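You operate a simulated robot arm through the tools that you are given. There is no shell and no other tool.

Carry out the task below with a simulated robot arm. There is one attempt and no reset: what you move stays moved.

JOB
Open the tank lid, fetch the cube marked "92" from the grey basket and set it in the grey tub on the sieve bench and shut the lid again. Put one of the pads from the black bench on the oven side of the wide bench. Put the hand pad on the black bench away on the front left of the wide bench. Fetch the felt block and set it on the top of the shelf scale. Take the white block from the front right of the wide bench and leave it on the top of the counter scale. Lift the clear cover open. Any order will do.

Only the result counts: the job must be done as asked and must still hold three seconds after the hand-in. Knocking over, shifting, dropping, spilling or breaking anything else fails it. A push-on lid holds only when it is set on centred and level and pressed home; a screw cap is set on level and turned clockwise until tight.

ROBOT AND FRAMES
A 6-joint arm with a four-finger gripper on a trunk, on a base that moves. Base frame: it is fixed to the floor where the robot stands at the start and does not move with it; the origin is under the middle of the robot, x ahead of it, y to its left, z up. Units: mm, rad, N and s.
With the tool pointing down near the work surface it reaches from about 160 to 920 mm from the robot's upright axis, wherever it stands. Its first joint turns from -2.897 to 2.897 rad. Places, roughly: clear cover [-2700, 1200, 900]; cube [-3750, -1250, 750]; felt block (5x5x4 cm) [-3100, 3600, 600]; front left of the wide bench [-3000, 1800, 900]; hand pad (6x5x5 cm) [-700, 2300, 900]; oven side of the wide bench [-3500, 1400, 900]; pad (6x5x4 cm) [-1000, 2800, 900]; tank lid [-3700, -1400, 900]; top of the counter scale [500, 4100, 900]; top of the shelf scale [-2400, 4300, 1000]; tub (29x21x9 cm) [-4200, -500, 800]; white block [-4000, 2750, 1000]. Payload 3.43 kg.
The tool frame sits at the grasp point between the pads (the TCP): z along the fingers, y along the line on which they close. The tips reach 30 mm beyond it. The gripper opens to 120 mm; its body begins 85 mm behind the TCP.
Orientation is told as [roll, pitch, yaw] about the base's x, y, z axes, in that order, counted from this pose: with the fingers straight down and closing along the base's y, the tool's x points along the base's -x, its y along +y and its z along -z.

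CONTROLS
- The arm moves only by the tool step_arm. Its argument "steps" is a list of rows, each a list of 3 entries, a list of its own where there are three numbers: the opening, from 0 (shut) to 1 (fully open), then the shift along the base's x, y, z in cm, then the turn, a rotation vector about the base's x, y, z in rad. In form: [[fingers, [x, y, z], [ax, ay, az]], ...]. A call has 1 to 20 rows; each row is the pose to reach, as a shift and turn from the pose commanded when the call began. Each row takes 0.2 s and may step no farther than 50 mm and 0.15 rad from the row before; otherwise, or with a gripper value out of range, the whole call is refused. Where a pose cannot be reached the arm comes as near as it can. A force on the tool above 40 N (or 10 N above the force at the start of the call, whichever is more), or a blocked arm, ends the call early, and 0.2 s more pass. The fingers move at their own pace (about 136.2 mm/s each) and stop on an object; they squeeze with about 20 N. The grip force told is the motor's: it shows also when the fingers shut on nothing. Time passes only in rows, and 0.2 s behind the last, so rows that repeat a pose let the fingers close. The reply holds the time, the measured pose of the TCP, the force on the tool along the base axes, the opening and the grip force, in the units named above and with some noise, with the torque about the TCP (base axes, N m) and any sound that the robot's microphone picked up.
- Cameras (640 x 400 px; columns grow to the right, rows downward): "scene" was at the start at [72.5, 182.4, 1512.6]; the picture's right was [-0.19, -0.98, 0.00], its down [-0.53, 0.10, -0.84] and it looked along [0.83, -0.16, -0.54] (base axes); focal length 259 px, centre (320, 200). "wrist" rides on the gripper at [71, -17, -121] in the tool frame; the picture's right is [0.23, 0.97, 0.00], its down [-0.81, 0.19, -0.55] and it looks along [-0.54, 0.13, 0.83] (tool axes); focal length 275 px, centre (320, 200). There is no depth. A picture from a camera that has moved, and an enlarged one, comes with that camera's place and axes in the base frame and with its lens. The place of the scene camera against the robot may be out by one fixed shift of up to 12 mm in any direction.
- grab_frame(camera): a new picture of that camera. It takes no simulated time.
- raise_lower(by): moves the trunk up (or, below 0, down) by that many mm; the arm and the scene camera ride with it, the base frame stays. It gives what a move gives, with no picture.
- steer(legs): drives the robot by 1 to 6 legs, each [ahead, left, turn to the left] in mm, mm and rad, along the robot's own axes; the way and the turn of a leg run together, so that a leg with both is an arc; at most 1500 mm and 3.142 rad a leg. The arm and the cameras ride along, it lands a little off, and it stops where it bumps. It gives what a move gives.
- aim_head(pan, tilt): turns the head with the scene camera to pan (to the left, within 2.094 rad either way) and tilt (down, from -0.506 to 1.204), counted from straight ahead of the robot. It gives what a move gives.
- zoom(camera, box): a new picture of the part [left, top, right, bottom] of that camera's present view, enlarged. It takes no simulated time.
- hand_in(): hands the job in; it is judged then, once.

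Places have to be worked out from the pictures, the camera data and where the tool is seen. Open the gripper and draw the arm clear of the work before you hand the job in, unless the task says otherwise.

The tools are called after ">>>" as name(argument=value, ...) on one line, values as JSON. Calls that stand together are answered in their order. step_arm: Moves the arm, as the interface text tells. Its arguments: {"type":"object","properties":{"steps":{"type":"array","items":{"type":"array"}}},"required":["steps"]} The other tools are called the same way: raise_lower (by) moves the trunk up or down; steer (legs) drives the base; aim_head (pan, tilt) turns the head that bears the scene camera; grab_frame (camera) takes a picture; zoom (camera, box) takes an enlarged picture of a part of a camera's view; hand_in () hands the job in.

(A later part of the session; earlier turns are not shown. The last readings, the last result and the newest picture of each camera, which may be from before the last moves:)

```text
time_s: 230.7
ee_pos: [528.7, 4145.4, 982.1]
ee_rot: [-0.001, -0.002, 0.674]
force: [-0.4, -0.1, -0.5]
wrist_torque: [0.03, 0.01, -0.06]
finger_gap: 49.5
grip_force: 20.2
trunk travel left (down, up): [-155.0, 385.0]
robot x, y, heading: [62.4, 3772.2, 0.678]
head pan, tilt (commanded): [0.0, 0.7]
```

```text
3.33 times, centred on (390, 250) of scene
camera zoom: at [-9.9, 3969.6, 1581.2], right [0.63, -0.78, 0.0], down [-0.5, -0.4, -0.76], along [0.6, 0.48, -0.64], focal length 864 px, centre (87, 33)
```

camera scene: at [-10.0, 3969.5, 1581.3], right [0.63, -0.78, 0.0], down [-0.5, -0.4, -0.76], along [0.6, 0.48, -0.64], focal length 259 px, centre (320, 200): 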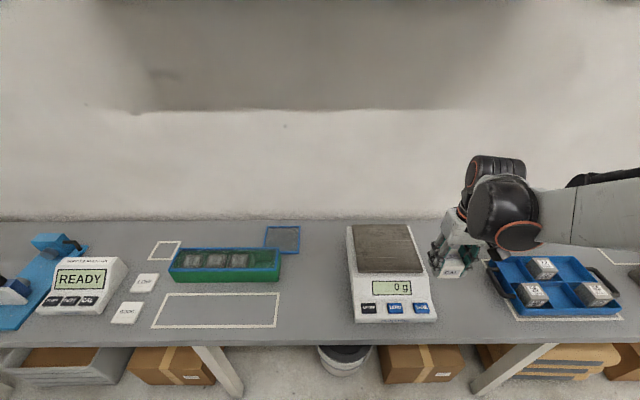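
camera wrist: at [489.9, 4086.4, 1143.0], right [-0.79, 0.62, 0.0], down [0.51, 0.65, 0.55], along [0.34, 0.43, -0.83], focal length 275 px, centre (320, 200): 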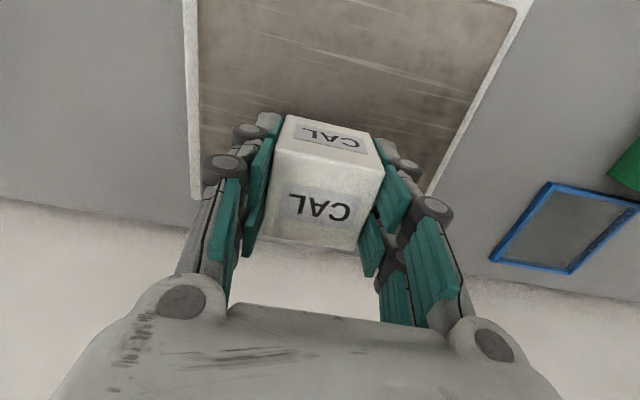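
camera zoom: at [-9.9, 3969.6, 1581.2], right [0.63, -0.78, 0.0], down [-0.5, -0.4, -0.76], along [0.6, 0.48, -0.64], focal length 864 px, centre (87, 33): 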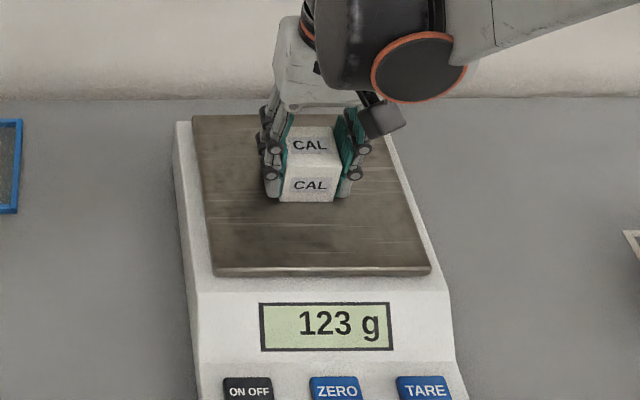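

The display shows 123 g, so the block is touching. I ease down half a millimetre and release.

>>> step_arm(steps=[[0, [0, 0, -0.05], [0, 0, 0]], [0.45, [0, 0, -0.05], [0, 0, 0]], [0.6, [0, 0, -0.05], [0, 0, 0]], [0.6, [0, 0, -0.05], [0, 0, 0]], [0.6, [0, 0, 2], [0, 0, 0]], [0.6, [0, 0, 4.5], [0, 0, 0]], [0.6, [0, 0, 8], [0, 0, 0]], [0.6, [0, 0, 8], [0, 0, 0]]])

>>> zoom(camera="scene", box=[330, 190, 450, 310])

>>> grab_frame(camera="wrist")

```text
time_s: 232.5
ee_pos: [528.2, 4145.7, 1063.4]
ee_rot: [-0.003, -0.001, 0.671]
force: [0.4, -0.4, 0.5]
wrist_torque: [0.02, -0.03, 0.0]
finger_gap: 71.7
grip_force: 0.0
trunk travel left (down, up): [-155.0, 385.0]
robot x, y, heading: [59.9, 3777.3, 0.675]
head pan, tilt (commanded): [0.0, 0.7]
```

```text
3.33 times, centred on (390, 250) of scene
camera zoom: at [-10.3, 3969.3, 1581.2], right [0.63, -0.78, 0.0], down [-0.5, -0.4, -0.76], along [0.6, 0.48, -0.64], focal length 864 px, centre (87, 33)
```

zoom: 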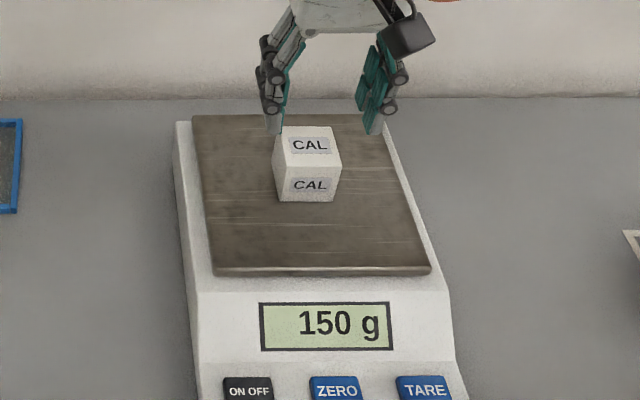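

```text
taken
camera wrist: at [481.5, 4087.1, 1182.8], right [-0.79, 0.62, 0.0], down [0.51, 0.65, 0.55], along [0.34, 0.43, -0.83], focal length 275 px, centre (320, 200)
```

wrist: 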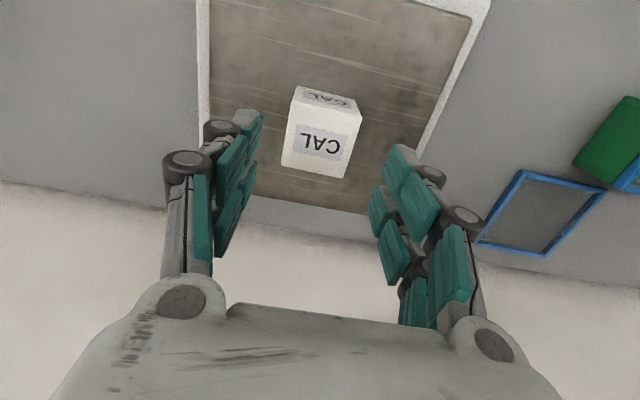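

The counter scale reads a steady 150 g with the block centred. I retract, back off, and turn round to pick the orange pad from this side of the black bench.

>>> step_arm(steps=[[0.6, [-3.6, -2.9, 0.5], [0, 0, 0]], [0.6, [-7.2, -5.8, 1], [0, 0, 0]], [0.6, [-10.8, -8.7, 1.5], [0, 0, 0]], [0.6, [-12.5, -10, 5], [0, 0, 0]], [0.6, [-12.5, -10, 9.5], [0, 0, 0]], [0.6, [-12.5, -10, 14], [0, 0, 0]], [0.6, [-12.5, -10, 14], [0, 0, 0]]])

>>> steer(legs=[[-180, 0, 0]])

>>> raise_lower(by=150)

>>> steer(legs=[[0, 0, 1.57], [0, 0, 1.57]])

>>> aim_head(pan=0.0, tilt=0.8)

```text
time_s: 234.1
ee_pos: [403.0, 4044.9, 1200.1]
ee_rot: [-0.002, -0.003, 0.673]
force: [0.3, -1.1, 0.2]
wrist_torque: [0.02, -0.01, 0.02]
finger_gap: 72.2
grip_force: 0.0
trunk travel left (down, up): [-155.0, 385.0]
robot x, y, heading: [58.7, 3770.9, 0.677]
head pan, tilt (commanded): [0.0, 0.7]
```

```text
time_s: 235.7
ee_pos: [261.5, 3931.1, 1201.8]
ee_rot: [-0.002, -0.001, 0.672]
force: [-0.7, -0.1, -0.2]
wrist_torque: [0.01, 0.0, -0.02]
finger_gap: 71.8
grip_force: 0.0
trunk travel left (down, up): [-155.0, 385.0]
robot x, y, heading: [-84.9, 3659.9, 0.674]
head pan, tilt (commanded): [0.0, 0.7]
```

```text
time_s: 237.4
ee_pos: [263.4, 3932.4, 1351.7]
ee_rot: [-0.004, -0.002, 0.672]
force: [0.0, -0.1, 0.7]
wrist_torque: [-0.03, -0.01, 0.03]
finger_gap: 72.0
grip_force: 0.0
trunk travel left (down, up): [-305.0, 235.0]
robot x, y, heading: [-83.7, 3659.5, 0.675]
head pan, tilt (commanded): [0.0, 0.7]
```

```text
time_s: 245.4
ee_pos: [-426.5, 3389.4, 1350.6]
ee_rot: [-0.002, -0.002, -2.473]
force: [-0.2, 0.4, 0.4]
wrist_torque: [-0.03, -0.01, 0.0]
finger_gap: 72.1
grip_force: 0.1
trunk travel left (down, up): [-305.0, 235.0]
robot x, y, heading: [-81.4, 3660.3, -2.466]
head pan, tilt (commanded): [0.0, 0.7]
```

```text
time_s: 246.1
ee_pos: [-425.2, 3390.5, 1350.4]
ee_rot: [-0.001, -0.002, -2.472]
force: [0.3, -0.5, 0.8]
wrist_torque: [0.0, 0.01, 0.01]
finger_gap: 72.1
grip_force: 0.1
trunk travel left (down, up): [-305.0, 235.0]
robot x, y, heading: [-82.3, 3662.8, -2.464]
head pan, tilt (commanded): [0.0, 0.799]
```

>>> grab_frame(camera="scene")

```text
taken
camera scene: at [1.3, 3465.6, 1723.0], right [-0.62, 0.78, 0.0], down [0.56, 0.45, -0.7], along [-0.54, -0.44, -0.72], focal length 259 px, centre (320, 200)
```

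scene: 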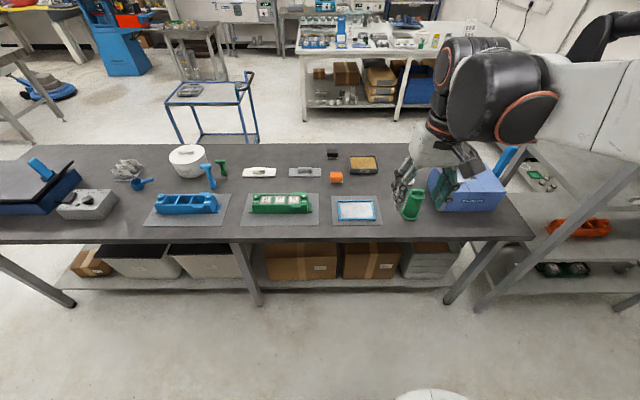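

The orange pad is at about (-826, 2910). I drive up to this side of the black bench.

>>> steer(legs=[[360, 125, 0]])

>>> grab_frame(camera="scene")

>>> grab_frame(camera="wrist")

```text
time_s: 248.5
ee_pos: [-629.5, 3067.6, 1350.1]
ee_rot: [-0.002, -0.003, -2.473]
force: [0.3, -0.2, 0.7]
wrist_torque: [0.01, -0.01, -0.01]
finger_gap: 72.4
grip_force: 0.2
trunk travel left (down, up): [-305.0, 235.0]
robot x, y, heading: [-284.8, 3338.2, -2.47]
head pan, tilt (commanded): [0.0, 0.799]
```

```text
taken
camera scene: at [-202.9, 3142.5, 1722.8], right [-0.62, 0.78, 0.0], down [0.56, 0.45, -0.7], along [-0.54, -0.43, -0.72], focal length 259 px, centre (320, 200)
```

scene: 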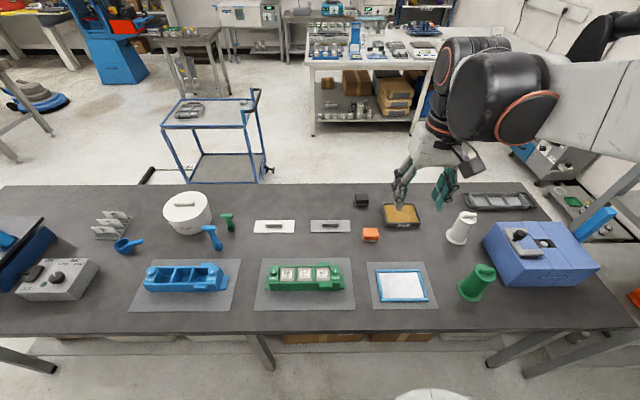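

```text
taken
camera wrist: at [-584.3, 3124.8, 1470.8], right [0.78, -0.62, 0.0], down [-0.52, -0.65, 0.55], along [-0.34, -0.43, -0.83], focal length 275 px, centre (320, 200)
```

wrist: 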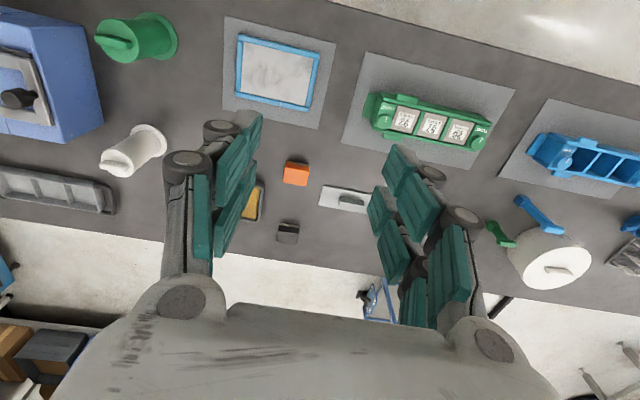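

>>> raise_lower(by=-120)

>>> step_arm(steps=[[1, [-3.36, -2.63, -2], [0, 0, 0]], [1, [-6.72, -5.26, -4], [0, 0, 0]], [1, [-10.1, -7.9, -6], [0, 0, 0]], [1, [-13.4, -10.5, -8], [0, 0, 0]], [1, [-16.8, -13.1, -10], [0, 0, 0]], [1, [-20.2, -15.7, -12], [0, 0, 0]], [1, [-20.2, -15.7, -16.5], [0, 0, 0]], [1, [-20.2, -15.7, -20], [0, 0, 0]], [1, [-20.2, -15.7, -20], [0, 0, 0]]])

>>> grab_frame(camera="wrist")

```text
time_s: 250.0
ee_pos: [-629.2, 3068.2, 1232.3]
ee_rot: [-0.002, -0.001, -2.473]
force: [0.5, 0.3, -0.6]
wrist_torque: [0.0, -0.02, 0.01]
finger_gap: 72.0
grip_force: 0.0
trunk travel left (down, up): [-185.0, 355.0]
robot x, y, heading: [-283.9, 3336.6, -2.472]
head pan, tilt (commanded): [0.0, 0.799]
```

```text
time_s: 252.0
ee_pos: [-831.0, 2909.9, 1030.7]
ee_rot: [-0.002, -0.001, -2.473]
force: [-0.7, -0.3, -0.1]
wrist_torque: [0.01, -0.05, -0.02]
finger_gap: 120.1
grip_force: 0.0
trunk travel left (down, up): [-185.0, 355.0]
robot x, y, heading: [-283.6, 3340.1, -2.472]
head pan, tilt (commanded): [0.0, 0.799]
```

```text
taken
camera wrist: at [-785.9, 2967.7, 1150.9], right [0.78, -0.62, 0.0], down [-0.52, -0.65, 0.55], along [-0.34, -0.43, -0.83], focal length 275 px, centre (320, 200)
```

wrist: 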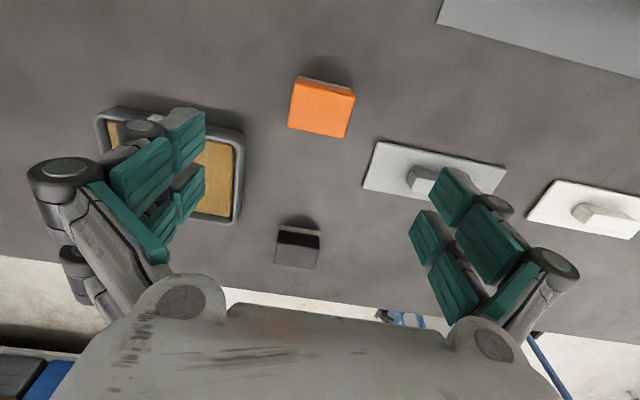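

>>> zoom(camera="wrist", box=[272, 65, 368, 145])

```text
5.00 times, centred on (320, 105) of wrist
camera zoom: at [-785.9, 2967.7, 1150.9], right [0.78, -0.62, 0.0], down [-0.52, -0.65, 0.55], along [-0.34, -0.43, -0.83], focal length 1376 px, centre (320, 675)
```

zoom: 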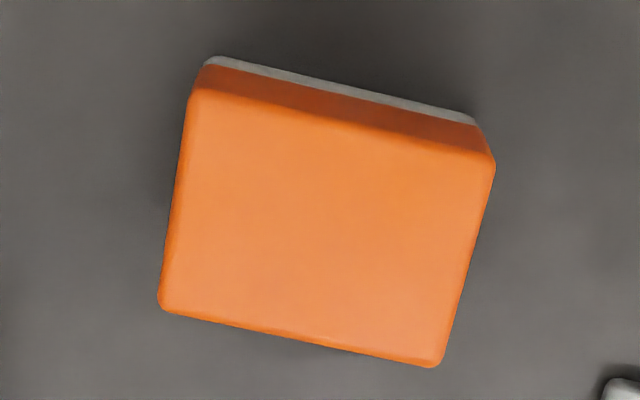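

The orange pad is nearly aligned; a 6 mm forward trim is needed. I use a narrower opening to stay clear of the clay tray and descend.

>>> step_arm(steps=[[0.75, [-0.37, -0.47, -3], [0, 0, 0.02]], [0.75, [-0.37, -0.47, -7.5], [0, 0, 0.02]], [0.75, [-0.37, -0.47, -11], [0, 0, 0.02]], [0.75, [-0.37, -0.47, -11], [0, 0, 0.02]]])

>>> grab_frame(camera="wrist")

```text
time_s: 253.0
ee_pos: [-835.6, 2907.2, 920.8]
ee_rot: [-0.002, -0.001, -2.452]
force: [-0.6, 0.0, 0.0]
wrist_torque: [0.0, 0.0, 0.04]
finger_gap: 89.9
grip_force: 0.0
trunk travel left (down, up): [-185.0, 355.0]
robot x, y, heading: [-284.4, 3339.6, -2.465]
head pan, tilt (commanded): [0.0, 0.799]
```

```text
taken
camera wrist: at [-791.0, 2964.2, 1041.5], right [0.8, -0.6, 0.0], down [-0.5, -0.66, 0.55], along [-0.34, -0.44, -0.83], focal length 275 px, centre (320, 200)
```

wrist: 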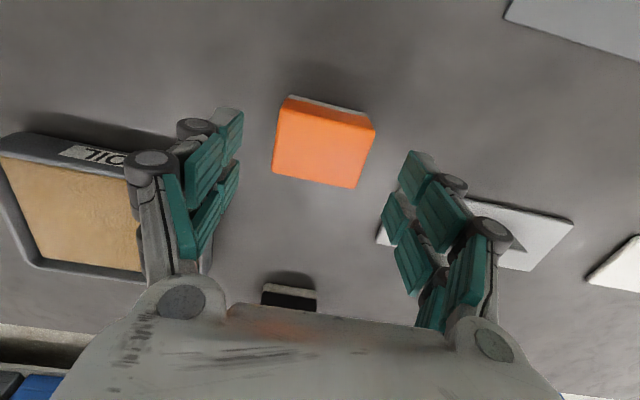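

>>> step_arm(steps=[[0.75, [0.2, 0.3, -2.5], [0, 0, 0]], [0.75, [0.2, 0.3, -4.7], [0, 0, 0]], [0.75, [0.2, 0.3, -4.7], [0, 0, 0]], [0, [0.2, 0.3, -4.7], [0, 0, 0]], [0, [0.2, 0.3, -4.7], [0, 0, 0]], [0, [0.2, 0.3, -4.7], [0, 0, 0]], [0, [0.2, 0.3, -4.7], [0, 0, 0]]])

>>> grab_frame(camera="wrist")

```text
time_s: 254.6
ee_pos: [-832.8, 2910.1, 874.5]
ee_rot: [-0.002, -0.001, -2.451]
force: [0.5, 1.0, -1.1]
wrist_torque: [-0.04, -0.02, 0.01]
finger_gap: 59.5
grip_force: 19.8
trunk travel left (down, up): [-185.0, 355.0]
robot x, y, heading: [-285.2, 3338.2, -2.47]
head pan, tilt (commanded): [0.0, 0.799]
```

```text
taken
camera wrist: at [-788.8, 2967.7, 994.2], right [0.8, -0.6, 0.0], down [-0.5, -0.66, 0.55], along [-0.34, -0.44, -0.83], focal length 275 px, centre (320, 200)
```

wrist: 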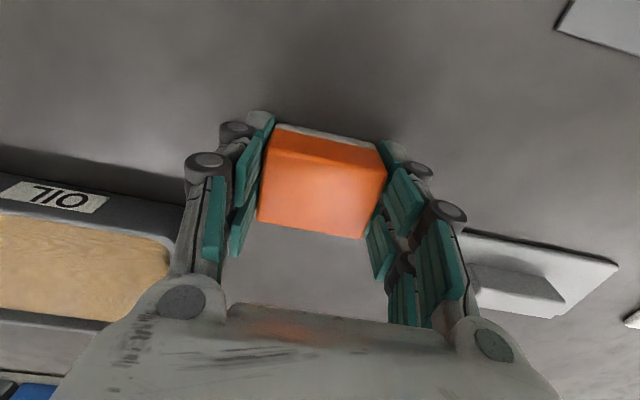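

Gripped (59.5 mm). Lifting and retracting over the bench.

>>> step_arm(steps=[[0, [0, 0, 1], [0, 0, 0]], [0, [0, 0, 4.5], [0, 0, 0]], [0, [0, 0, 9], [0, 0, 0]], [0, [0, 0, 13.5], [0, 0, 0]], [0, [0, 0, 18], [0, 0, 0]], [0, [2, 1.6, 22], [0, 0, 0]], [0, [5.4, 4.2, 24], [0, 0, 0]], [0, [8.8, 6.9, 26], [0, 0, 0]], [0, [12.2, 9.5, 28], [0, 0, 0]], [0, [15.6, 12.2, 30], [0, 0, 0]], [0, [19, 14.8, 32], [0, 0, 0]], [0, [19, 14.8, 32], [0, 0, 0]]])

>>> raise_lower(by=120)

>>> grab_frame(camera="wrist")

```text
time_s: 257.2
ee_pos: [-641.0, 3058.2, 1195.0]
ee_rot: [-0.004, -0.002, -2.454]
force: [0.1, 0.0, -0.2]
wrist_torque: [0.02, -0.01, -0.03]
finger_gap: 59.7
grip_force: 20.1
trunk travel left (down, up): [-185.0, 355.0]
robot x, y, heading: [-282.5, 3335.5, -2.469]
head pan, tilt (commanded): [0.0, 0.799]
```

```text
time_s: 258.7
ee_pos: [-641.9, 3057.6, 1314.0]
ee_rot: [-0.004, -0.001, -2.451]
force: [0.3, 0.2, -1.1]
wrist_torque: [-0.01, -0.01, 0.03]
finger_gap: 59.6
grip_force: 20.3
trunk travel left (down, up): [-305.0, 235.0]
robot x, y, heading: [-288.9, 3337.9, -2.464]
head pan, tilt (commanded): [0.0, 0.799]
```

```text
taken
camera wrist: at [-597.6, 3115.4, 1434.5], right [0.8, -0.6, 0.0], down [-0.5, -0.66, 0.55], along [-0.34, -0.44, -0.83], focal length 275 px, centre (320, 200)
```

wrist: 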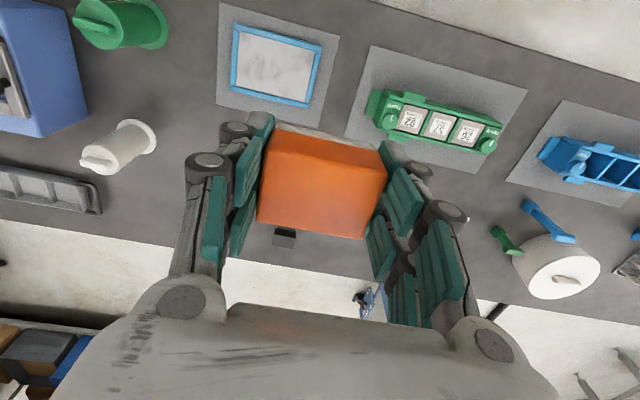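

Carrying the pad, I back into the aisle and travel round the near end of the black bench.

>>> steer(legs=[[0, 0, -0.01], [-300, 0, 0], [0, 1270, 0], [0, 1270, 0]])

```text
time_s: 273.1
ee_pos: [1135.3, 1242.3, 1313.8]
ee_rot: [-0.001, 0.0, -2.475]
force: [0.1, 0.3, -0.4]
wrist_torque: [-0.03, -0.01, -0.03]
finger_gap: 59.7
grip_force: 20.0
trunk travel left (down, up): [-305.0, 235.0]
robot x, y, heading: [1499.2, 1517.8, -2.494]
head pan, tilt (commanded): [0.0, 0.799]
```

>>> steer(legs=[[0, 0, 0.018], [1500, 0, 0], [1500, 0, 0]])

>>> aim_head(pan=0.0, tilt=0.5)

```text
time_s: 287.9
ee_pos: [-1215.2, -642.5, 1314.4]
ee_rot: [-0.001, -0.001, -2.442]
force: [-0.8, 0.0, -1.3]
wrist_torque: [-0.01, 0.0, 0.01]
finger_gap: 59.8
grip_force: 20.1
trunk travel left (down, up): [-305.0, 235.0]
robot x, y, heading: [-859.3, -355.7, -2.462]
head pan, tilt (commanded): [0.0, 0.799]
```

```text
time_s: 288.7
ee_pos: [-1216.7, -642.1, 1313.8]
ee_rot: [-0.003, 0.0, -2.443]
force: [1.3, -0.4, -0.7]
wrist_torque: [-0.01, 0.01, 0.0]
finger_gap: 59.6
grip_force: 19.9
trunk travel left (down, up): [-305.0, 235.0]
robot x, y, heading: [-860.2, -357.6, -2.456]
head pan, tilt (commanded): [0.0, 0.499]
```

>>> grab_frame(camera="scene")

```text
taken
camera scene: at [-784.8, -559.0, 1748.8], right [-0.63, 0.78, 0.0], down [0.37, 0.3, -0.88], along [-0.68, -0.55, -0.48], focal length 259 px, centre (320, 200)
```

scene: 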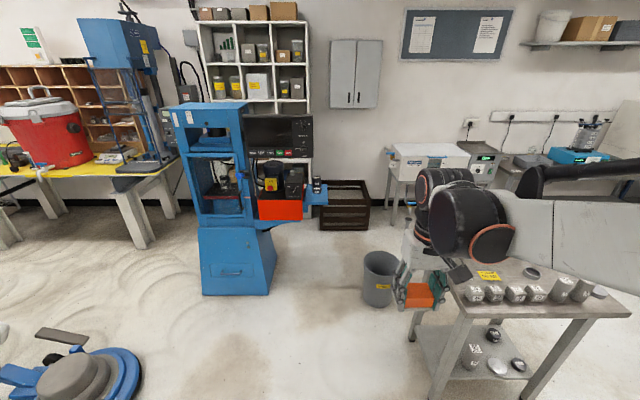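

The way along v≈-900 is clear (small table in front, cart behind). I move right 1600 mm, then forward between the table and the wide bench.

>>> steer(legs=[[0, 0, -0.018], [0, -800, 0], [0, -800, 0]])

```text
time_s: 297.2
ee_pos: [-2214.1, 620.1, 1315.5]
ee_rot: [-0.002, -0.003, -2.454]
force: [-0.4, 0.4, -1.5]
wrist_torque: [-0.03, -0.02, 0.02]
finger_gap: 59.7
grip_force: 20.2
trunk travel left (down, up): [-305.0, 235.0]
robot x, y, heading: [-1854.6, 902.3, -2.469]
head pan, tilt (commanded): [0.0, 0.499]
```

>>> grab_frame(camera="scene")

```text
taken
camera scene: at [-1782.5, 699.8, 1749.0], right [-0.62, 0.78, 0.0], down [0.37, 0.3, -0.88], along [-0.69, -0.55, -0.48], focal length 259 px, centre (320, 200)
```

scene: 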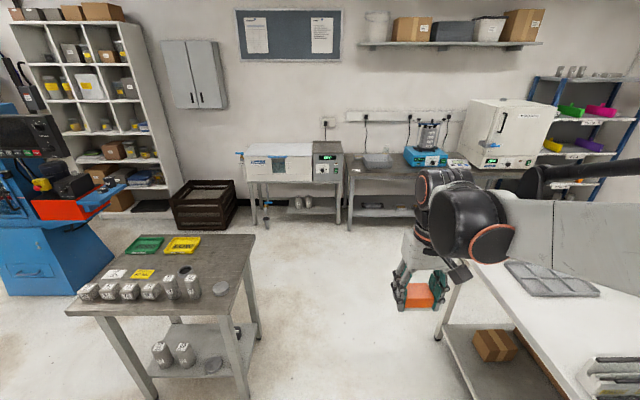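

Clear ahead. I go forward into the space near the sieve bench aisle and turn to face the wide bench from its oven side.

>>> steer(legs=[[0, 0, -0.007], [870, 0, 0], [870, 0, 0], [0, 0, 1.571], [0, 0, 1.571]])

>>> aim_head(pan=0.5, tilt=0.5)

```text
time_s: 314.0
ee_pos: [-2863.0, 103.1, 1314.4]
ee_rot: [-0.003, -0.001, 0.675]
force: [-0.7, -0.5, -0.1]
wrist_torque: [-0.01, -0.01, -0.01]
finger_gap: 59.7
grip_force: 20.1
trunk travel left (down, up): [-305.0, 235.0]
robot x, y, heading: [-3227.3, -172.9, 0.658]
head pan, tilt (commanded): [0.0, 0.499]
```

```text
time_s: 314.9
ee_pos: [-2862.9, 101.3, 1315.5]
ee_rot: [-0.002, -0.001, 0.675]
force: [-0.9, -0.3, -0.6]
wrist_torque: [0.05, 0.02, -0.02]
finger_gap: 59.8
grip_force: 19.8
trunk travel left (down, up): [-305.0, 235.0]
robot x, y, heading: [-3227.1, -171.9, 0.657]
head pan, tilt (commanded): [0.499, 0.499]
```

>>> grab_frame(camera="scene")

```text
taken
camera scene: at [-3321.0, 54.2, 1748.9], right [0.92, -0.4, 0.0], down [-0.19, -0.44, -0.88], along [0.35, 0.8, -0.48], focal length 259 px, centre (320, 200)
```

scene: 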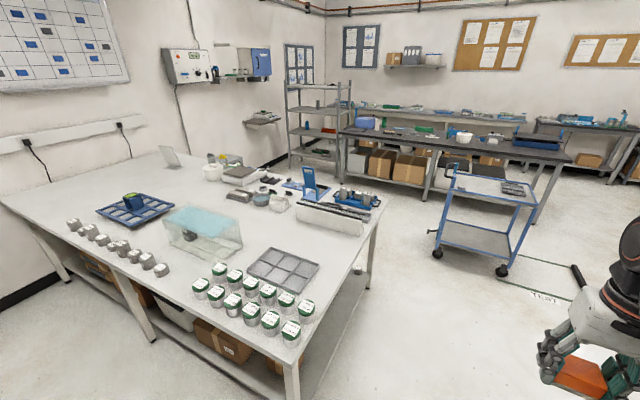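

>>> zoom(camera="scene", box=[60, 170, 260, 295])

```text
3.20 times, centred on (160, 232) of scene
camera zoom: at [-3321.0, 54.2, 1748.9], right [0.92, -0.4, 0.0], down [-0.19, -0.44, -0.88], along [0.35, 0.8, -0.48], focal length 830 px, centre (832, 96)
```

zoom: 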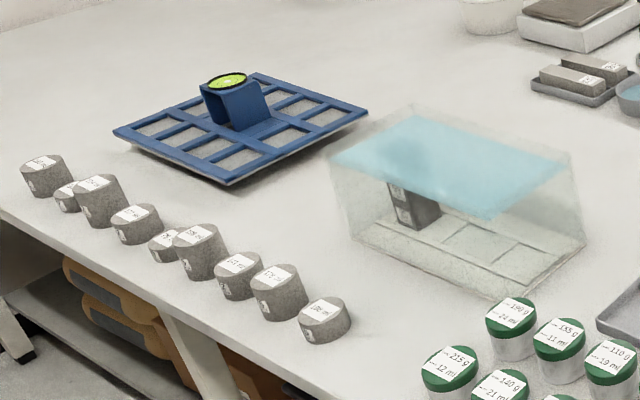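

The hint's oven-side point falls at the clear box; the nearest free patch is between that box and the blue grid tray. I drive along the oven side to be opposite it.

>>> steer(legs=[[0, 0, 0.008], [0, 1480, 0]])

>>> aim_head(pan=0.0, tilt=0.7)

```text
time_s: 322.6
ee_pos: [-3751.9, 1271.5, 1314.3]
ee_rot: [-0.003, -0.001, 0.647]
force: [-0.4, 0.0, -1.2]
wrist_torque: [-0.01, 0.01, -0.02]
finger_gap: 60.0
grip_force: 19.4
trunk travel left (down, up): [-305.0, 235.0]
robot x, y, heading: [-4119.8, 1007.2, 0.635]
head pan, tilt (commanded): [0.499, 0.499]
```

```text
time_s: 323.5
ee_pos: [-3751.2, 1270.9, 1314.8]
ee_rot: [-0.002, -0.003, 0.646]
force: [0.3, 0.5, -1.1]
wrist_torque: [-0.01, 0.03, -0.01]
finger_gap: 59.5
grip_force: 20.3
trunk travel left (down, up): [-305.0, 235.0]
robot x, y, heading: [-4121.0, 1006.9, 0.63]
head pan, tilt (commanded): [0.0, 0.7]
```

>>> grab_frame(camera="scene")

>>> grab_frame(camera="wrist")

```text
taken
camera scene: at [-4181.0, 1203.1, 1731.2], right [0.59, -0.81, 0.0], down [-0.52, -0.38, -0.77], along [0.62, 0.45, -0.64], focal length 259 px, centre (320, 200)
```

scene: 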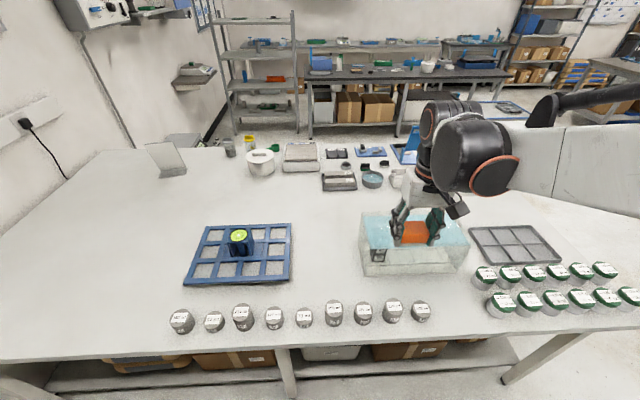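

```text
taken
camera wrist: at [-3799.1, 1213.6, 1434.7], right [-0.77, 0.64, 0.0], down [0.53, 0.64, 0.55], along [0.35, 0.43, -0.83], focal length 275 px, centre (320, 200)
```

wrist: 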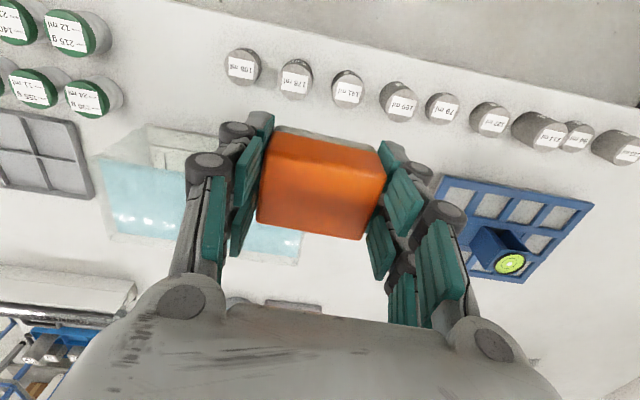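

The free patch is between the clear box and the blue grid tray; I'll put the pad next to the box end, near (-3590, 1533). Moving the base in closer first.

>>> steer(legs=[[135, 60, 0.03]])

>>> aim_head(pan=0.0, tilt=0.85)

```text
time_s: 324.9
ee_pos: [-3687.5, 1411.8, 1314.1]
ee_rot: [-0.003, -0.003, 0.678]
force: [1.1, 1.2, -0.3]
wrist_torque: [-0.08, 0.05, 0.02]
finger_gap: 59.7
grip_force: 19.6
trunk travel left (down, up): [-305.0, 235.0]
robot x, y, heading: [-4050.6, 1131.7, 0.663]
head pan, tilt (commanded): [0.0, 0.7]
```

```text
time_s: 325.6
ee_pos: [-3686.9, 1410.3, 1315.0]
ee_rot: [-0.002, -0.001, 0.677]
force: [1.3, -0.3, -0.8]
wrist_torque: [-0.01, 0.01, 0.02]
finger_gap: 59.6
grip_force: 19.7
trunk travel left (down, up): [-305.0, 235.0]
robot x, y, heading: [-4048.7, 1130.5, 0.666]
head pan, tilt (commanded): [0.0, 0.85]
```

>>> step_arm(steps=[[0, [2.4, 3.1, -2.8], [0, 0, 0]], [0, [4.8, 6.2, -5.6], [0, 0, 0]], [0, [7.2, 9.3, -8.4], [0, 0, 0]], [0, [9.6, 12.2, -11.2], [0, 0, 0]], [0, [9.6, 12.2, -16], [0, 0, 0]], [0, [9.6, 12.2, -20], [0, 0, 0]], [0, [9.6, 12.2, -20], [0, 0, 0]]])

>>> grab_frame(camera="wrist")

>>> grab_frame(camera="scene")

```text
time_s: 327.2
ee_pos: [-3591.6, 1531.2, 1114.5]
ee_rot: [-0.003, -0.002, 0.678]
force: [-1.0, -0.6, -1.0]
wrist_torque: [0.02, 0.0, 0.0]
finger_gap: 59.6
grip_force: 20.1
trunk travel left (down, up): [-305.0, 235.0]
robot x, y, heading: [-4047.3, 1135.2, 0.66]
head pan, tilt (commanded): [0.0, 0.85]
```

```text
taken
camera wrist: at [-3637.3, 1473.8, 1233.8], right [-0.79, 0.61, 0.0], down [0.51, 0.66, 0.55], along [0.34, 0.44, -0.83], focal length 275 px, centre (320, 200)
```

wrist: 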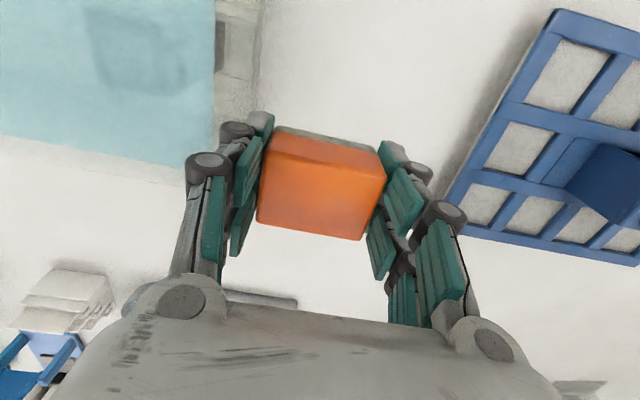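

```text
taken
camera scene: at [-4120.8, 1325.9, 1719.0], right [0.61, -0.79, 0.0], down [-0.59, -0.46, -0.66], along [0.52, 0.41, -0.75], focal length 259 px, centre (320, 200)
```

scene: 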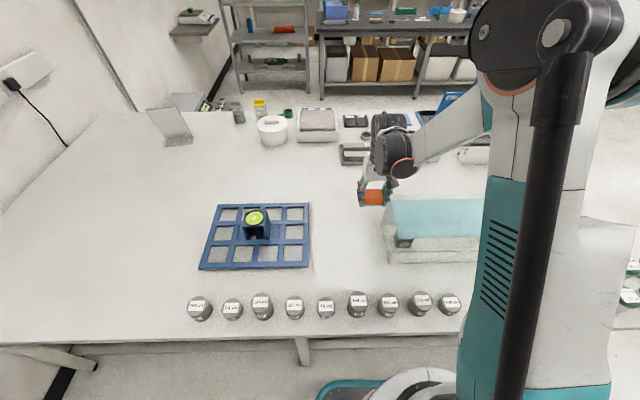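

The box wall is 75 mm from the pad's centre line – enough. I descend (shifting 5 mm away from the box) to just above contact.

>>> step_arm(steps=[[0, [-0.3, 0.4, -4.5], [0, 0, 0]], [0, [-0.3, 0.4, -9], [0, 0, 0]], [0, [-0.3, 0.4, -13.5], [0, 0, 0]], [0, [-0.3, 0.4, -17.5], [0, 0, 0]], [0, [-0.3, 0.4, -20], [0, 0, 0]], [0, [-0.3, 0.4, -21], [0, 0, 0]], [0, [-0.3, 0.4, -21], [0, 0, 0]]])

>>> grab_frame(camera="wrist")

```text
time_s: 328.8
ee_pos: [-3595.7, 1535.1, 902.7]
ee_rot: [-0.001, -0.001, 0.678]
force: [-0.4, 0.1, -0.4]
wrist_torque: [-0.03, 0.02, 0.02]
finger_gap: 59.7
grip_force: 20.2
trunk travel left (down, up): [-305.0, 235.0]
robot x, y, heading: [-4051.4, 1132.9, 0.663]
head pan, tilt (commanded): [0.0, 0.85]
```

```text
taken
camera wrist: at [-3640.6, 1477.3, 1023.9], right [-0.79, 0.61, 0.0], down [0.51, 0.66, 0.55], along [0.34, 0.44, -0.83], focal length 275 px, centre (320, 200)
```

wrist: 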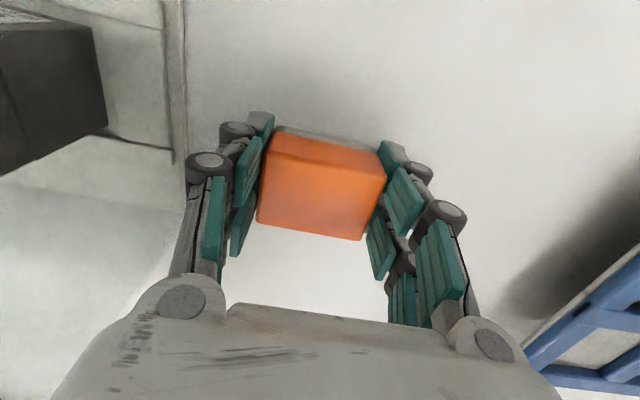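

>>> step_arm(steps=[[0, [0, 0, -0.3], [0, 0, 0]], [0, [0, 0, -0.6], [0, 0, 0]], [0, [0, 0, -0.6], [0, 0, 0]]])

```text
time_s: 329.6
ee_pos: [-3594.5, 1535.8, 896.8]
ee_rot: [-0.002, -0.001, 0.678]
force: [0.0, -0.8, -1.0]
wrist_torque: [0.0, 0.01, 0.0]
finger_gap: 59.4
grip_force: 20.1
trunk travel left (down, up): [-305.0, 235.0]
robot x, y, heading: [-4046.8, 1129.9, 0.661]
head pan, tilt (commanded): [0.0, 0.85]
```

>>> step_arm(steps=[[0, [0, 0, -0.15], [0, 0, 0]], [0, [0, 0, -0.3], [0, 0, 0]], [0, [0, 0, -0.3], [0, 0, 0]]])

```text
time_s: 330.4
ee_pos: [-3594.7, 1537.4, 895.8]
ee_rot: [-0.002, -0.001, 0.676]
force: [-0.6, 0.4, -1.1]
wrist_torque: [0.0, 0.0, 0.0]
finger_gap: 59.5
grip_force: 20.4
trunk travel left (down, up): [-305.0, 235.0]
robot x, y, heading: [-4045.6, 1133.8, 0.661]
head pan, tilt (commanded): [0.0, 0.85]
```

No contact yet; continuing gently.

>>> step_arm(steps=[[0, [0, 0, -0.15], [0, 0, 0]], [0, [0, 0, -0.3], [0, 0, 0]], [0, [0, 0, -0.3], [0, 0, 0]]])

```text
time_s: 331.2
ee_pos: [-3594.6, 1535.8, 893.7]
ee_rot: [-0.002, -0.005, 0.679]
force: [3.1, 3.0, 17.2]
wrist_torque: [0.13, -0.14, -0.04]
finger_gap: 59.8
grip_force: 20.4
trunk travel left (down, up): [-305.0, 235.0]
robot x, y, heading: [-4045.6, 1135.0, 0.66]
head pan, tilt (commanded): [0.0, 0.85]
```

Contact (17 N). Releasing with a small opening and rising straight up.

>>> step_arm(steps=[[0, [0, 0, 0.1], [0, 0, 0]], [0.6, [0, 0, 0.1], [0, 0, 0]], [0.62, [0, 0, 0.1], [0, 0, 0]], [0.62, [0, 0, 0.1], [0, 0, 0]], [0.62, [0, 0, 2], [0, 0, 0]], [0.62, [0, 0, 5], [0, 0, 0]], [0.62, [0, 0, 9.5], [0, 0, 0]], [0.62, [0, 0, 14], [0, 0, 0]], [0.62, [0, 0, 18.5], [0, 0, 0]], [0.62, [0, 0, 18.5], [0, 0, 0]]])

>>> grab_frame(camera="wrist")

>>> grab_frame(camera="scene")

```text
time_s: 333.4
ee_pos: [-3593.7, 1537.4, 1077.2]
ee_rot: [-0.001, -0.002, 0.676]
force: [0.0, -0.1, -0.5]
wrist_torque: [0.01, 0.04, 0.0]
finger_gap: 74.4
grip_force: 0.1
trunk travel left (down, up): [-305.0, 235.0]
robot x, y, heading: [-4047.3, 1133.7, 0.659]
head pan, tilt (commanded): [0.0, 0.85]
```

```text
taken
camera wrist: at [-3639.8, 1478.0, 1197.5], right [-0.79, 0.61, 0.0], down [0.51, 0.66, 0.55], along [0.34, 0.44, -0.83], focal length 275 px, centre (320, 200)
```

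wrist: 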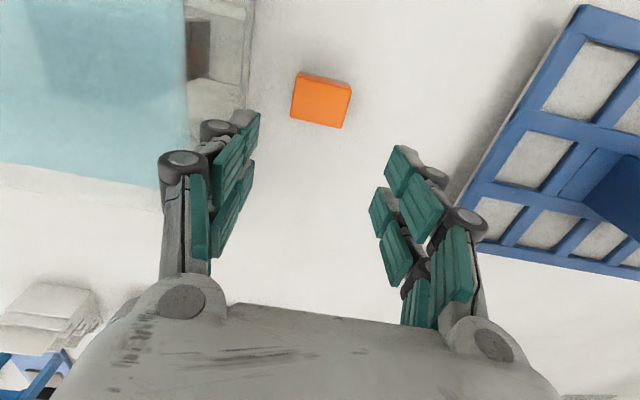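

```text
taken
camera scene: at [-4120.4, 1326.2, 1718.8], right [0.61, -0.79, 0.0], down [-0.59, -0.46, -0.66], along [0.52, 0.41, -0.75], focal length 259 px, centre (320, 200)
```

scene: 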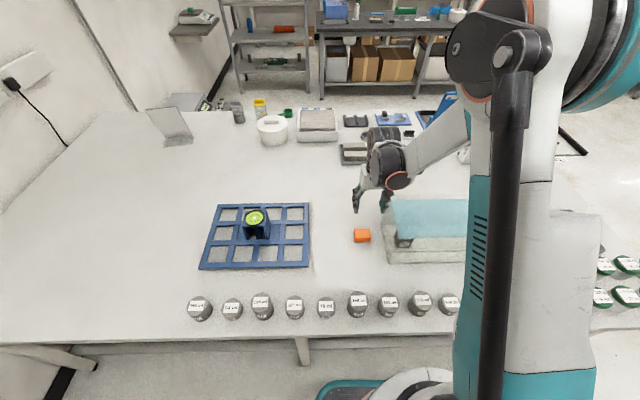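

The orange pad rests beside the clear box on the oven side. Next I retract and head for the water-bath tank and sieve bench.

>>> step_arm(steps=[[0.62, [0, 0, 4.8], [0, 0, 0]], [0.62, [0, 0, 9.6], [0, 0, 0]], [0.62, [-2.8, -2.2, 13], [0, 0, 0]], [0.62, [-6, -4.6, 15.5], [0, 0, 0]], [0.62, [-9.4, -7.3, 18], [0, 0, 0]], [0.62, [-12.8, -9.9, 20.5], [0, 0, 0]], [0.62, [-14.2, -11, 22], [0, 0, 0]], [0.62, [-14.2, -11, 22], [0, 0, 0]]])

>>> steer(legs=[[-170, 0, 0], [0, -1350, 0]])

```text
time_s: 335.2
ee_pos: [-3737.6, 1426.9, 1297.8]
ee_rot: [-0.001, -0.002, 0.678]
force: [0.5, 0.1, 0.3]
wrist_torque: [-0.01, 0.01, -0.01]
finger_gap: 74.6
grip_force: 0.0
trunk travel left (down, up): [-305.0, 235.0]
robot x, y, heading: [-4048.9, 1130.1, 0.658]
head pan, tilt (commanded): [0.0, 0.85]
```

```text
time_s: 343.0
ee_pos: [-3042.1, 246.3, 1296.6]
ee_rot: [-0.001, -0.001, 0.667]
force: [0.1, 0.7, 0.8]
wrist_torque: [0.01, 0.03, -0.02]
finger_gap: 74.3
grip_force: 0.1
trunk travel left (down, up): [-305.0, 235.0]
robot x, y, heading: [-3353.3, -43.5, 0.651]
head pan, tilt (commanded): [0.0, 0.85]
```

>>> steer(legs=[[0, 0, 1.578], [0, 0, 1.578]])

>>> aim_head(pan=0.3, tilt=0.5)

```text
time_s: 351.1
ee_pos: [-3667.6, -341.5, 1296.6]
ee_rot: [-0.002, -0.002, -2.454]
force: [0.3, -1.0, -0.4]
wrist_torque: [0.0, 0.01, 0.02]
finger_gap: 74.3
grip_force: 0.2
trunk travel left (down, up): [-305.0, 235.0]
robot x, y, heading: [-3358.2, -45.5, -2.474]
head pan, tilt (commanded): [0.0, 0.85]
```

```text
time_s: 351.9
ee_pos: [-3665.8, -340.9, 1297.1]
ee_rot: [-0.001, -0.001, -2.455]
force: [0.4, 0.0, 0.4]
wrist_torque: [0.0, 0.03, 0.01]
finger_gap: 74.5
grip_force: 0.1
trunk travel left (down, up): [-305.0, 235.0]
robot x, y, heading: [-3352.4, -45.4, -2.468]
head pan, tilt (commanded): [0.3, 0.499]
```

>>> grab_frame(camera="scene")

>>> zoom(camera="scene", box=[80, 120, 400, 320])

```text
taken
camera scene: at [-3263.7, -264.1, 1748.8], right [-0.83, 0.56, 0.0], down [0.27, 0.4, -0.88], along [-0.5, -0.72, -0.48], focal length 259 px, centre (320, 200)
```

scene: 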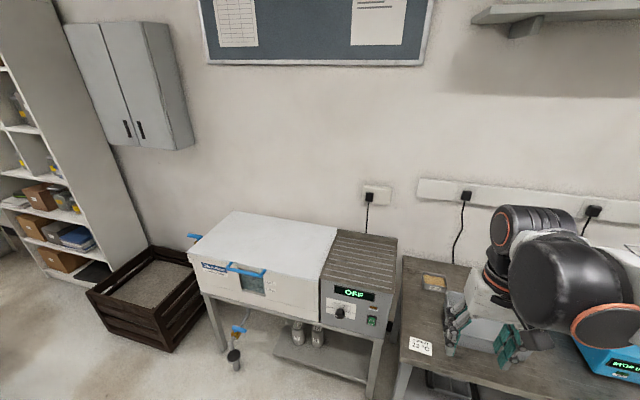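

```text
2.00 times, centred on (240, 220) of scene
camera zoom: at [-3263.7, -264.1, 1748.8], right [-0.83, 0.56, 0.0], down [0.27, 0.4, -0.88], along [-0.5, -0.72, -0.48], focal length 519 px, centre (480, 160)
```

zoom: 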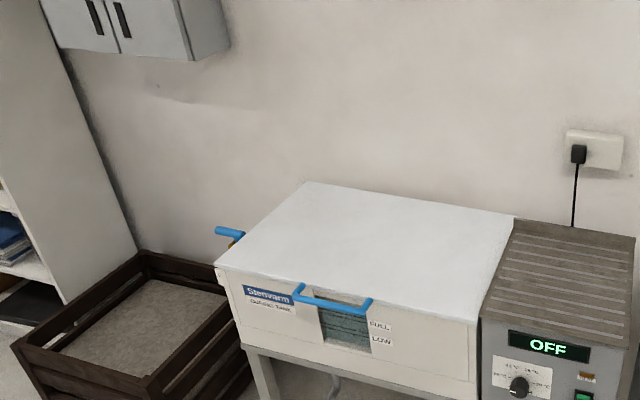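

I see the curing tank: white lid hinged at the back with a blue bar handle on its front edge. I move in front of it and look closely.

>>> steer(legs=[[60, 820, 0]])

>>> aim_head(pan=0.0, tilt=0.6)

```text
time_s: 356.3
ee_pos: [-3202.5, -1021.3, 1297.3]
ee_rot: [-0.001, -0.002, -2.454]
force: [0.1, 0.5, 0.5]
wrist_torque: [-0.01, -0.01, -0.01]
finger_gap: 74.5
grip_force: 0.0
trunk travel left (down, up): [-305.0, 235.0]
robot x, y, heading: [-2890.0, -724.8, -2.473]
head pan, tilt (commanded): [0.3, 0.499]
```

```text
time_s: 357.1
ee_pos: [-3203.2, -1021.5, 1296.9]
ee_rot: [-0.001, -0.003, -2.455]
force: [0.1, -0.7, -0.5]
wrist_torque: [0.01, 0.0, 0.0]
finger_gap: 74.4
grip_force: 0.0
trunk travel left (down, up): [-305.0, 235.0]
robot x, y, heading: [-2894.6, -721.9, -2.471]
head pan, tilt (commanded): [0.0, 0.6]
```

>>> grab_frame(camera="scene")

>>> zoom(camera="scene", box=[200, 180, 480, 340])

>>> grab_frame(camera="wrist")

```text
taken
camera scene: at [-2818.6, -924.8, 1739.8], right [-0.62, 0.78, 0.0], down [0.44, 0.35, -0.83], along [-0.65, -0.51, -0.56], focal length 259 px, centre (320, 200)
```

scene: 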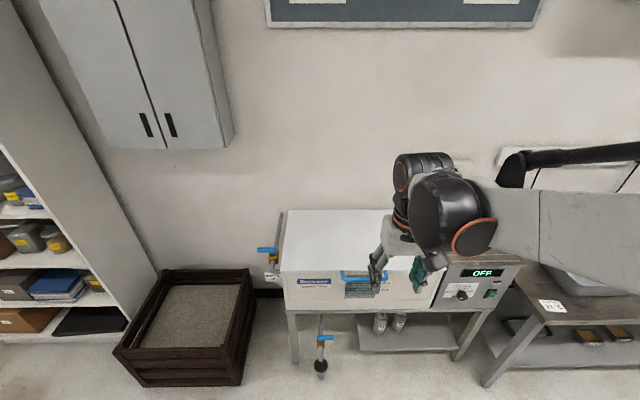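

```text
2.29 times, centred on (340, 260) of scene
camera zoom: at [-2818.6, -924.8, 1739.8], right [-0.62, 0.78, 0.0], down [0.44, 0.35, -0.83], along [-0.65, -0.51, -0.56], focal length 593 px, centre (274, 63)
```

zoom: 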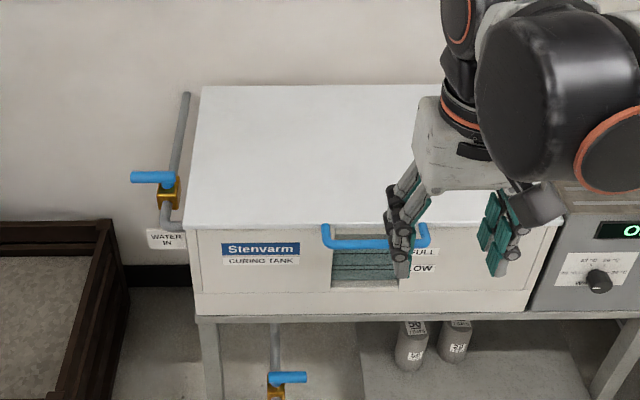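

```text
taken
camera wrist: at [-3159.1, -963.1, 1417.0], right [0.79, -0.61, 0.0], down [-0.51, -0.66, 0.55], along [-0.34, -0.44, -0.83], focal length 275 px, centre (320, 200)
```

wrist: 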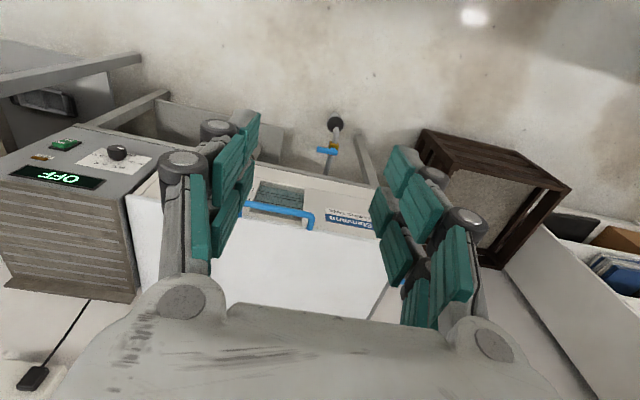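

The handle bar centre triangulates to (-3465, -1209, 888), about 29 mm in front of the lid edge, hinge ≈454 mm behind it. I'll approach so the bar is ≈430 mm ahead, and lower the trunk somewhat.

>>> steer(legs=[[310, 30, 0]])

>>> raise_lower(by=-100)

>>> grab_frame(camera="scene")

>>> grab_frame(camera="wrist")

```text
time_s: 359.2
ee_pos: [-3429.1, -1237.3, 1295.6]
ee_rot: [-0.003, -0.003, -2.458]
force: [0.0, -0.1, 0.1]
wrist_torque: [0.04, -0.02, 0.0]
finger_gap: 74.5
grip_force: 0.1
trunk travel left (down, up): [-305.0, 235.0]
robot x, y, heading: [-3122.3, -938.4, -2.47]
head pan, tilt (commanded): [0.0, 0.6]
```

```text
time_s: 360.6
ee_pos: [-3427.9, -1237.3, 1196.7]
ee_rot: [-0.001, -0.001, -2.456]
force: [-0.3, -0.6, -0.4]
wrist_torque: [0.0, 0.0, -0.01]
finger_gap: 74.4
grip_force: 0.1
trunk travel left (down, up): [-205.0, 335.0]
robot x, y, heading: [-3121.6, -943.0, -2.472]
head pan, tilt (commanded): [0.0, 0.6]
```

```text
taken
camera scene: at [-3043.4, -1140.7, 1639.9], right [-0.62, 0.78, 0.0], down [0.44, 0.35, -0.83], along [-0.65, -0.51, -0.56], focal length 259 px, centre (320, 200)
```

scene: 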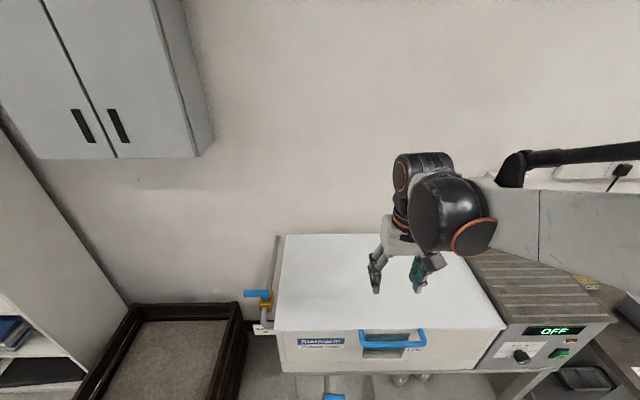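

```text
taken
camera wrist: at [-3384.0, -1179.0, 1317.2], right [0.79, -0.61, 0.0], down [-0.51, -0.66, 0.55], along [-0.34, -0.44, -0.83], focal length 275 px, centre (320, 200)
```

wrist: 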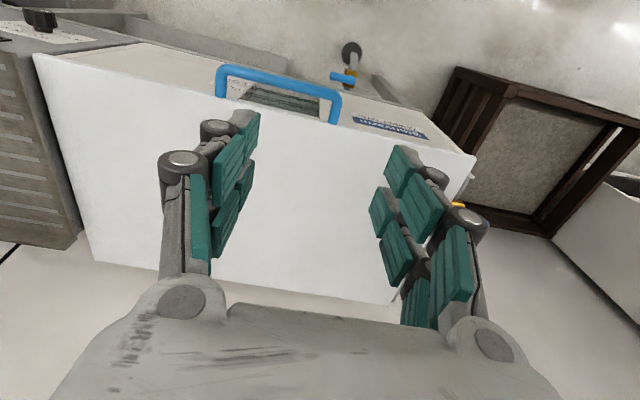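

>>> zoom(camera="wrist", box=[200, 50, 360, 150])

>>> zoom(camera="scene", box=[330, 300, 450, 375])

```text
4.00 times, centred on (280, 100) of wrist
camera zoom: at [-3384.0, -1179.0, 1317.2], right [0.79, -0.61, 0.0], down [-0.51, -0.66, 0.55], along [-0.34, -0.44, -0.83], focal length 1101 px, centre (480, 600)
```

zoom: 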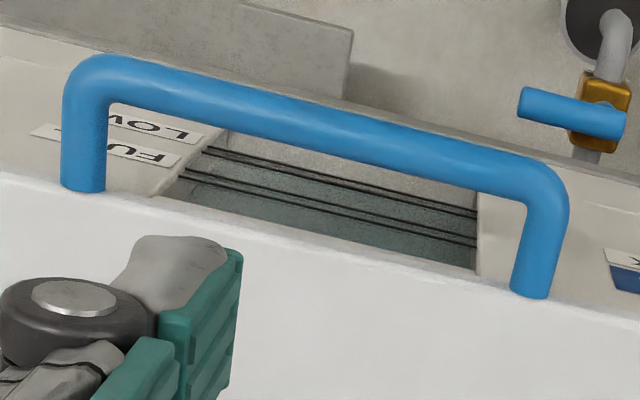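

```text
5.33 times, centred on (390, 338) of scene
camera zoom: at [-3043.4, -1140.7, 1639.9], right [-0.62, 0.78, 0.0], down [0.44, 0.35, -0.83], along [-0.65, -0.51, -0.56], focal length 1383 px, centre (-53, -533)
```

zoom: 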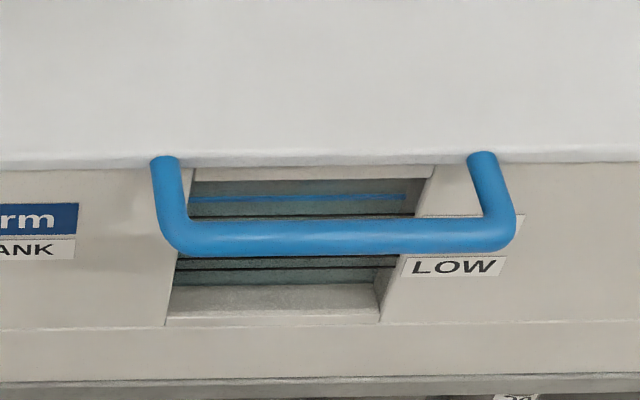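

Consensus from four views: bar at z≈879, 445 mm ahead of the robot axis, lid ≈415 mm deep. To grip the bar from the front I first yaw the gripper by -90°, then will pitch it forward.

>>> step_arm(steps=[[0.6, [-0.4, -0.2, 0], [0, 0, -0.14]], [0.6, [-0.8, -0.4, 0], [0, 0, -0.28]], [0.6, [-1.2, -0.6, 0], [0, 0, -0.42]], [0.6, [-1.6, -0.8, 0], [0, 0, -0.56]], [0.6, [-2, -1, 0], [0, 0, -0.7]], [0.6, [-2.4, -1.2, 0], [0, 0, -0.84]], [0.6, [-2.8, -1.4, 0], [0, 0, -0.98]], [0.6, [-3.2, -1.6, 0], [0, 0, -1.12]], [0.6, [-3.6, -1.8, 0], [0, 0, -1.26]], [0.6, [-4, -2, 0], [0, 0, -1.4]], [0.6, [-4.4, -2.2, 0], [0, 0, -1.54]], [0.6, [-4.4, -2.2, 0], [0, 0, -1.587]], [0.6, [-4.4, -2.2, 0], [0, 0, -1.587]]])

```text
time_s: 363.4
ee_pos: [-3473.2, -1258.6, 1197.3]
ee_rot: [-0.003, -0.002, 2.236]
force: [0.7, 0.6, 0.7]
wrist_torque: [-0.01, 0.02, -0.01]
finger_gap: 72.1
grip_force: 0.0
trunk travel left (down, up): [-205.0, 335.0]
robot x, y, heading: [-3117.3, -940.9, -2.473]
head pan, tilt (commanded): [0.0, 0.6]
```

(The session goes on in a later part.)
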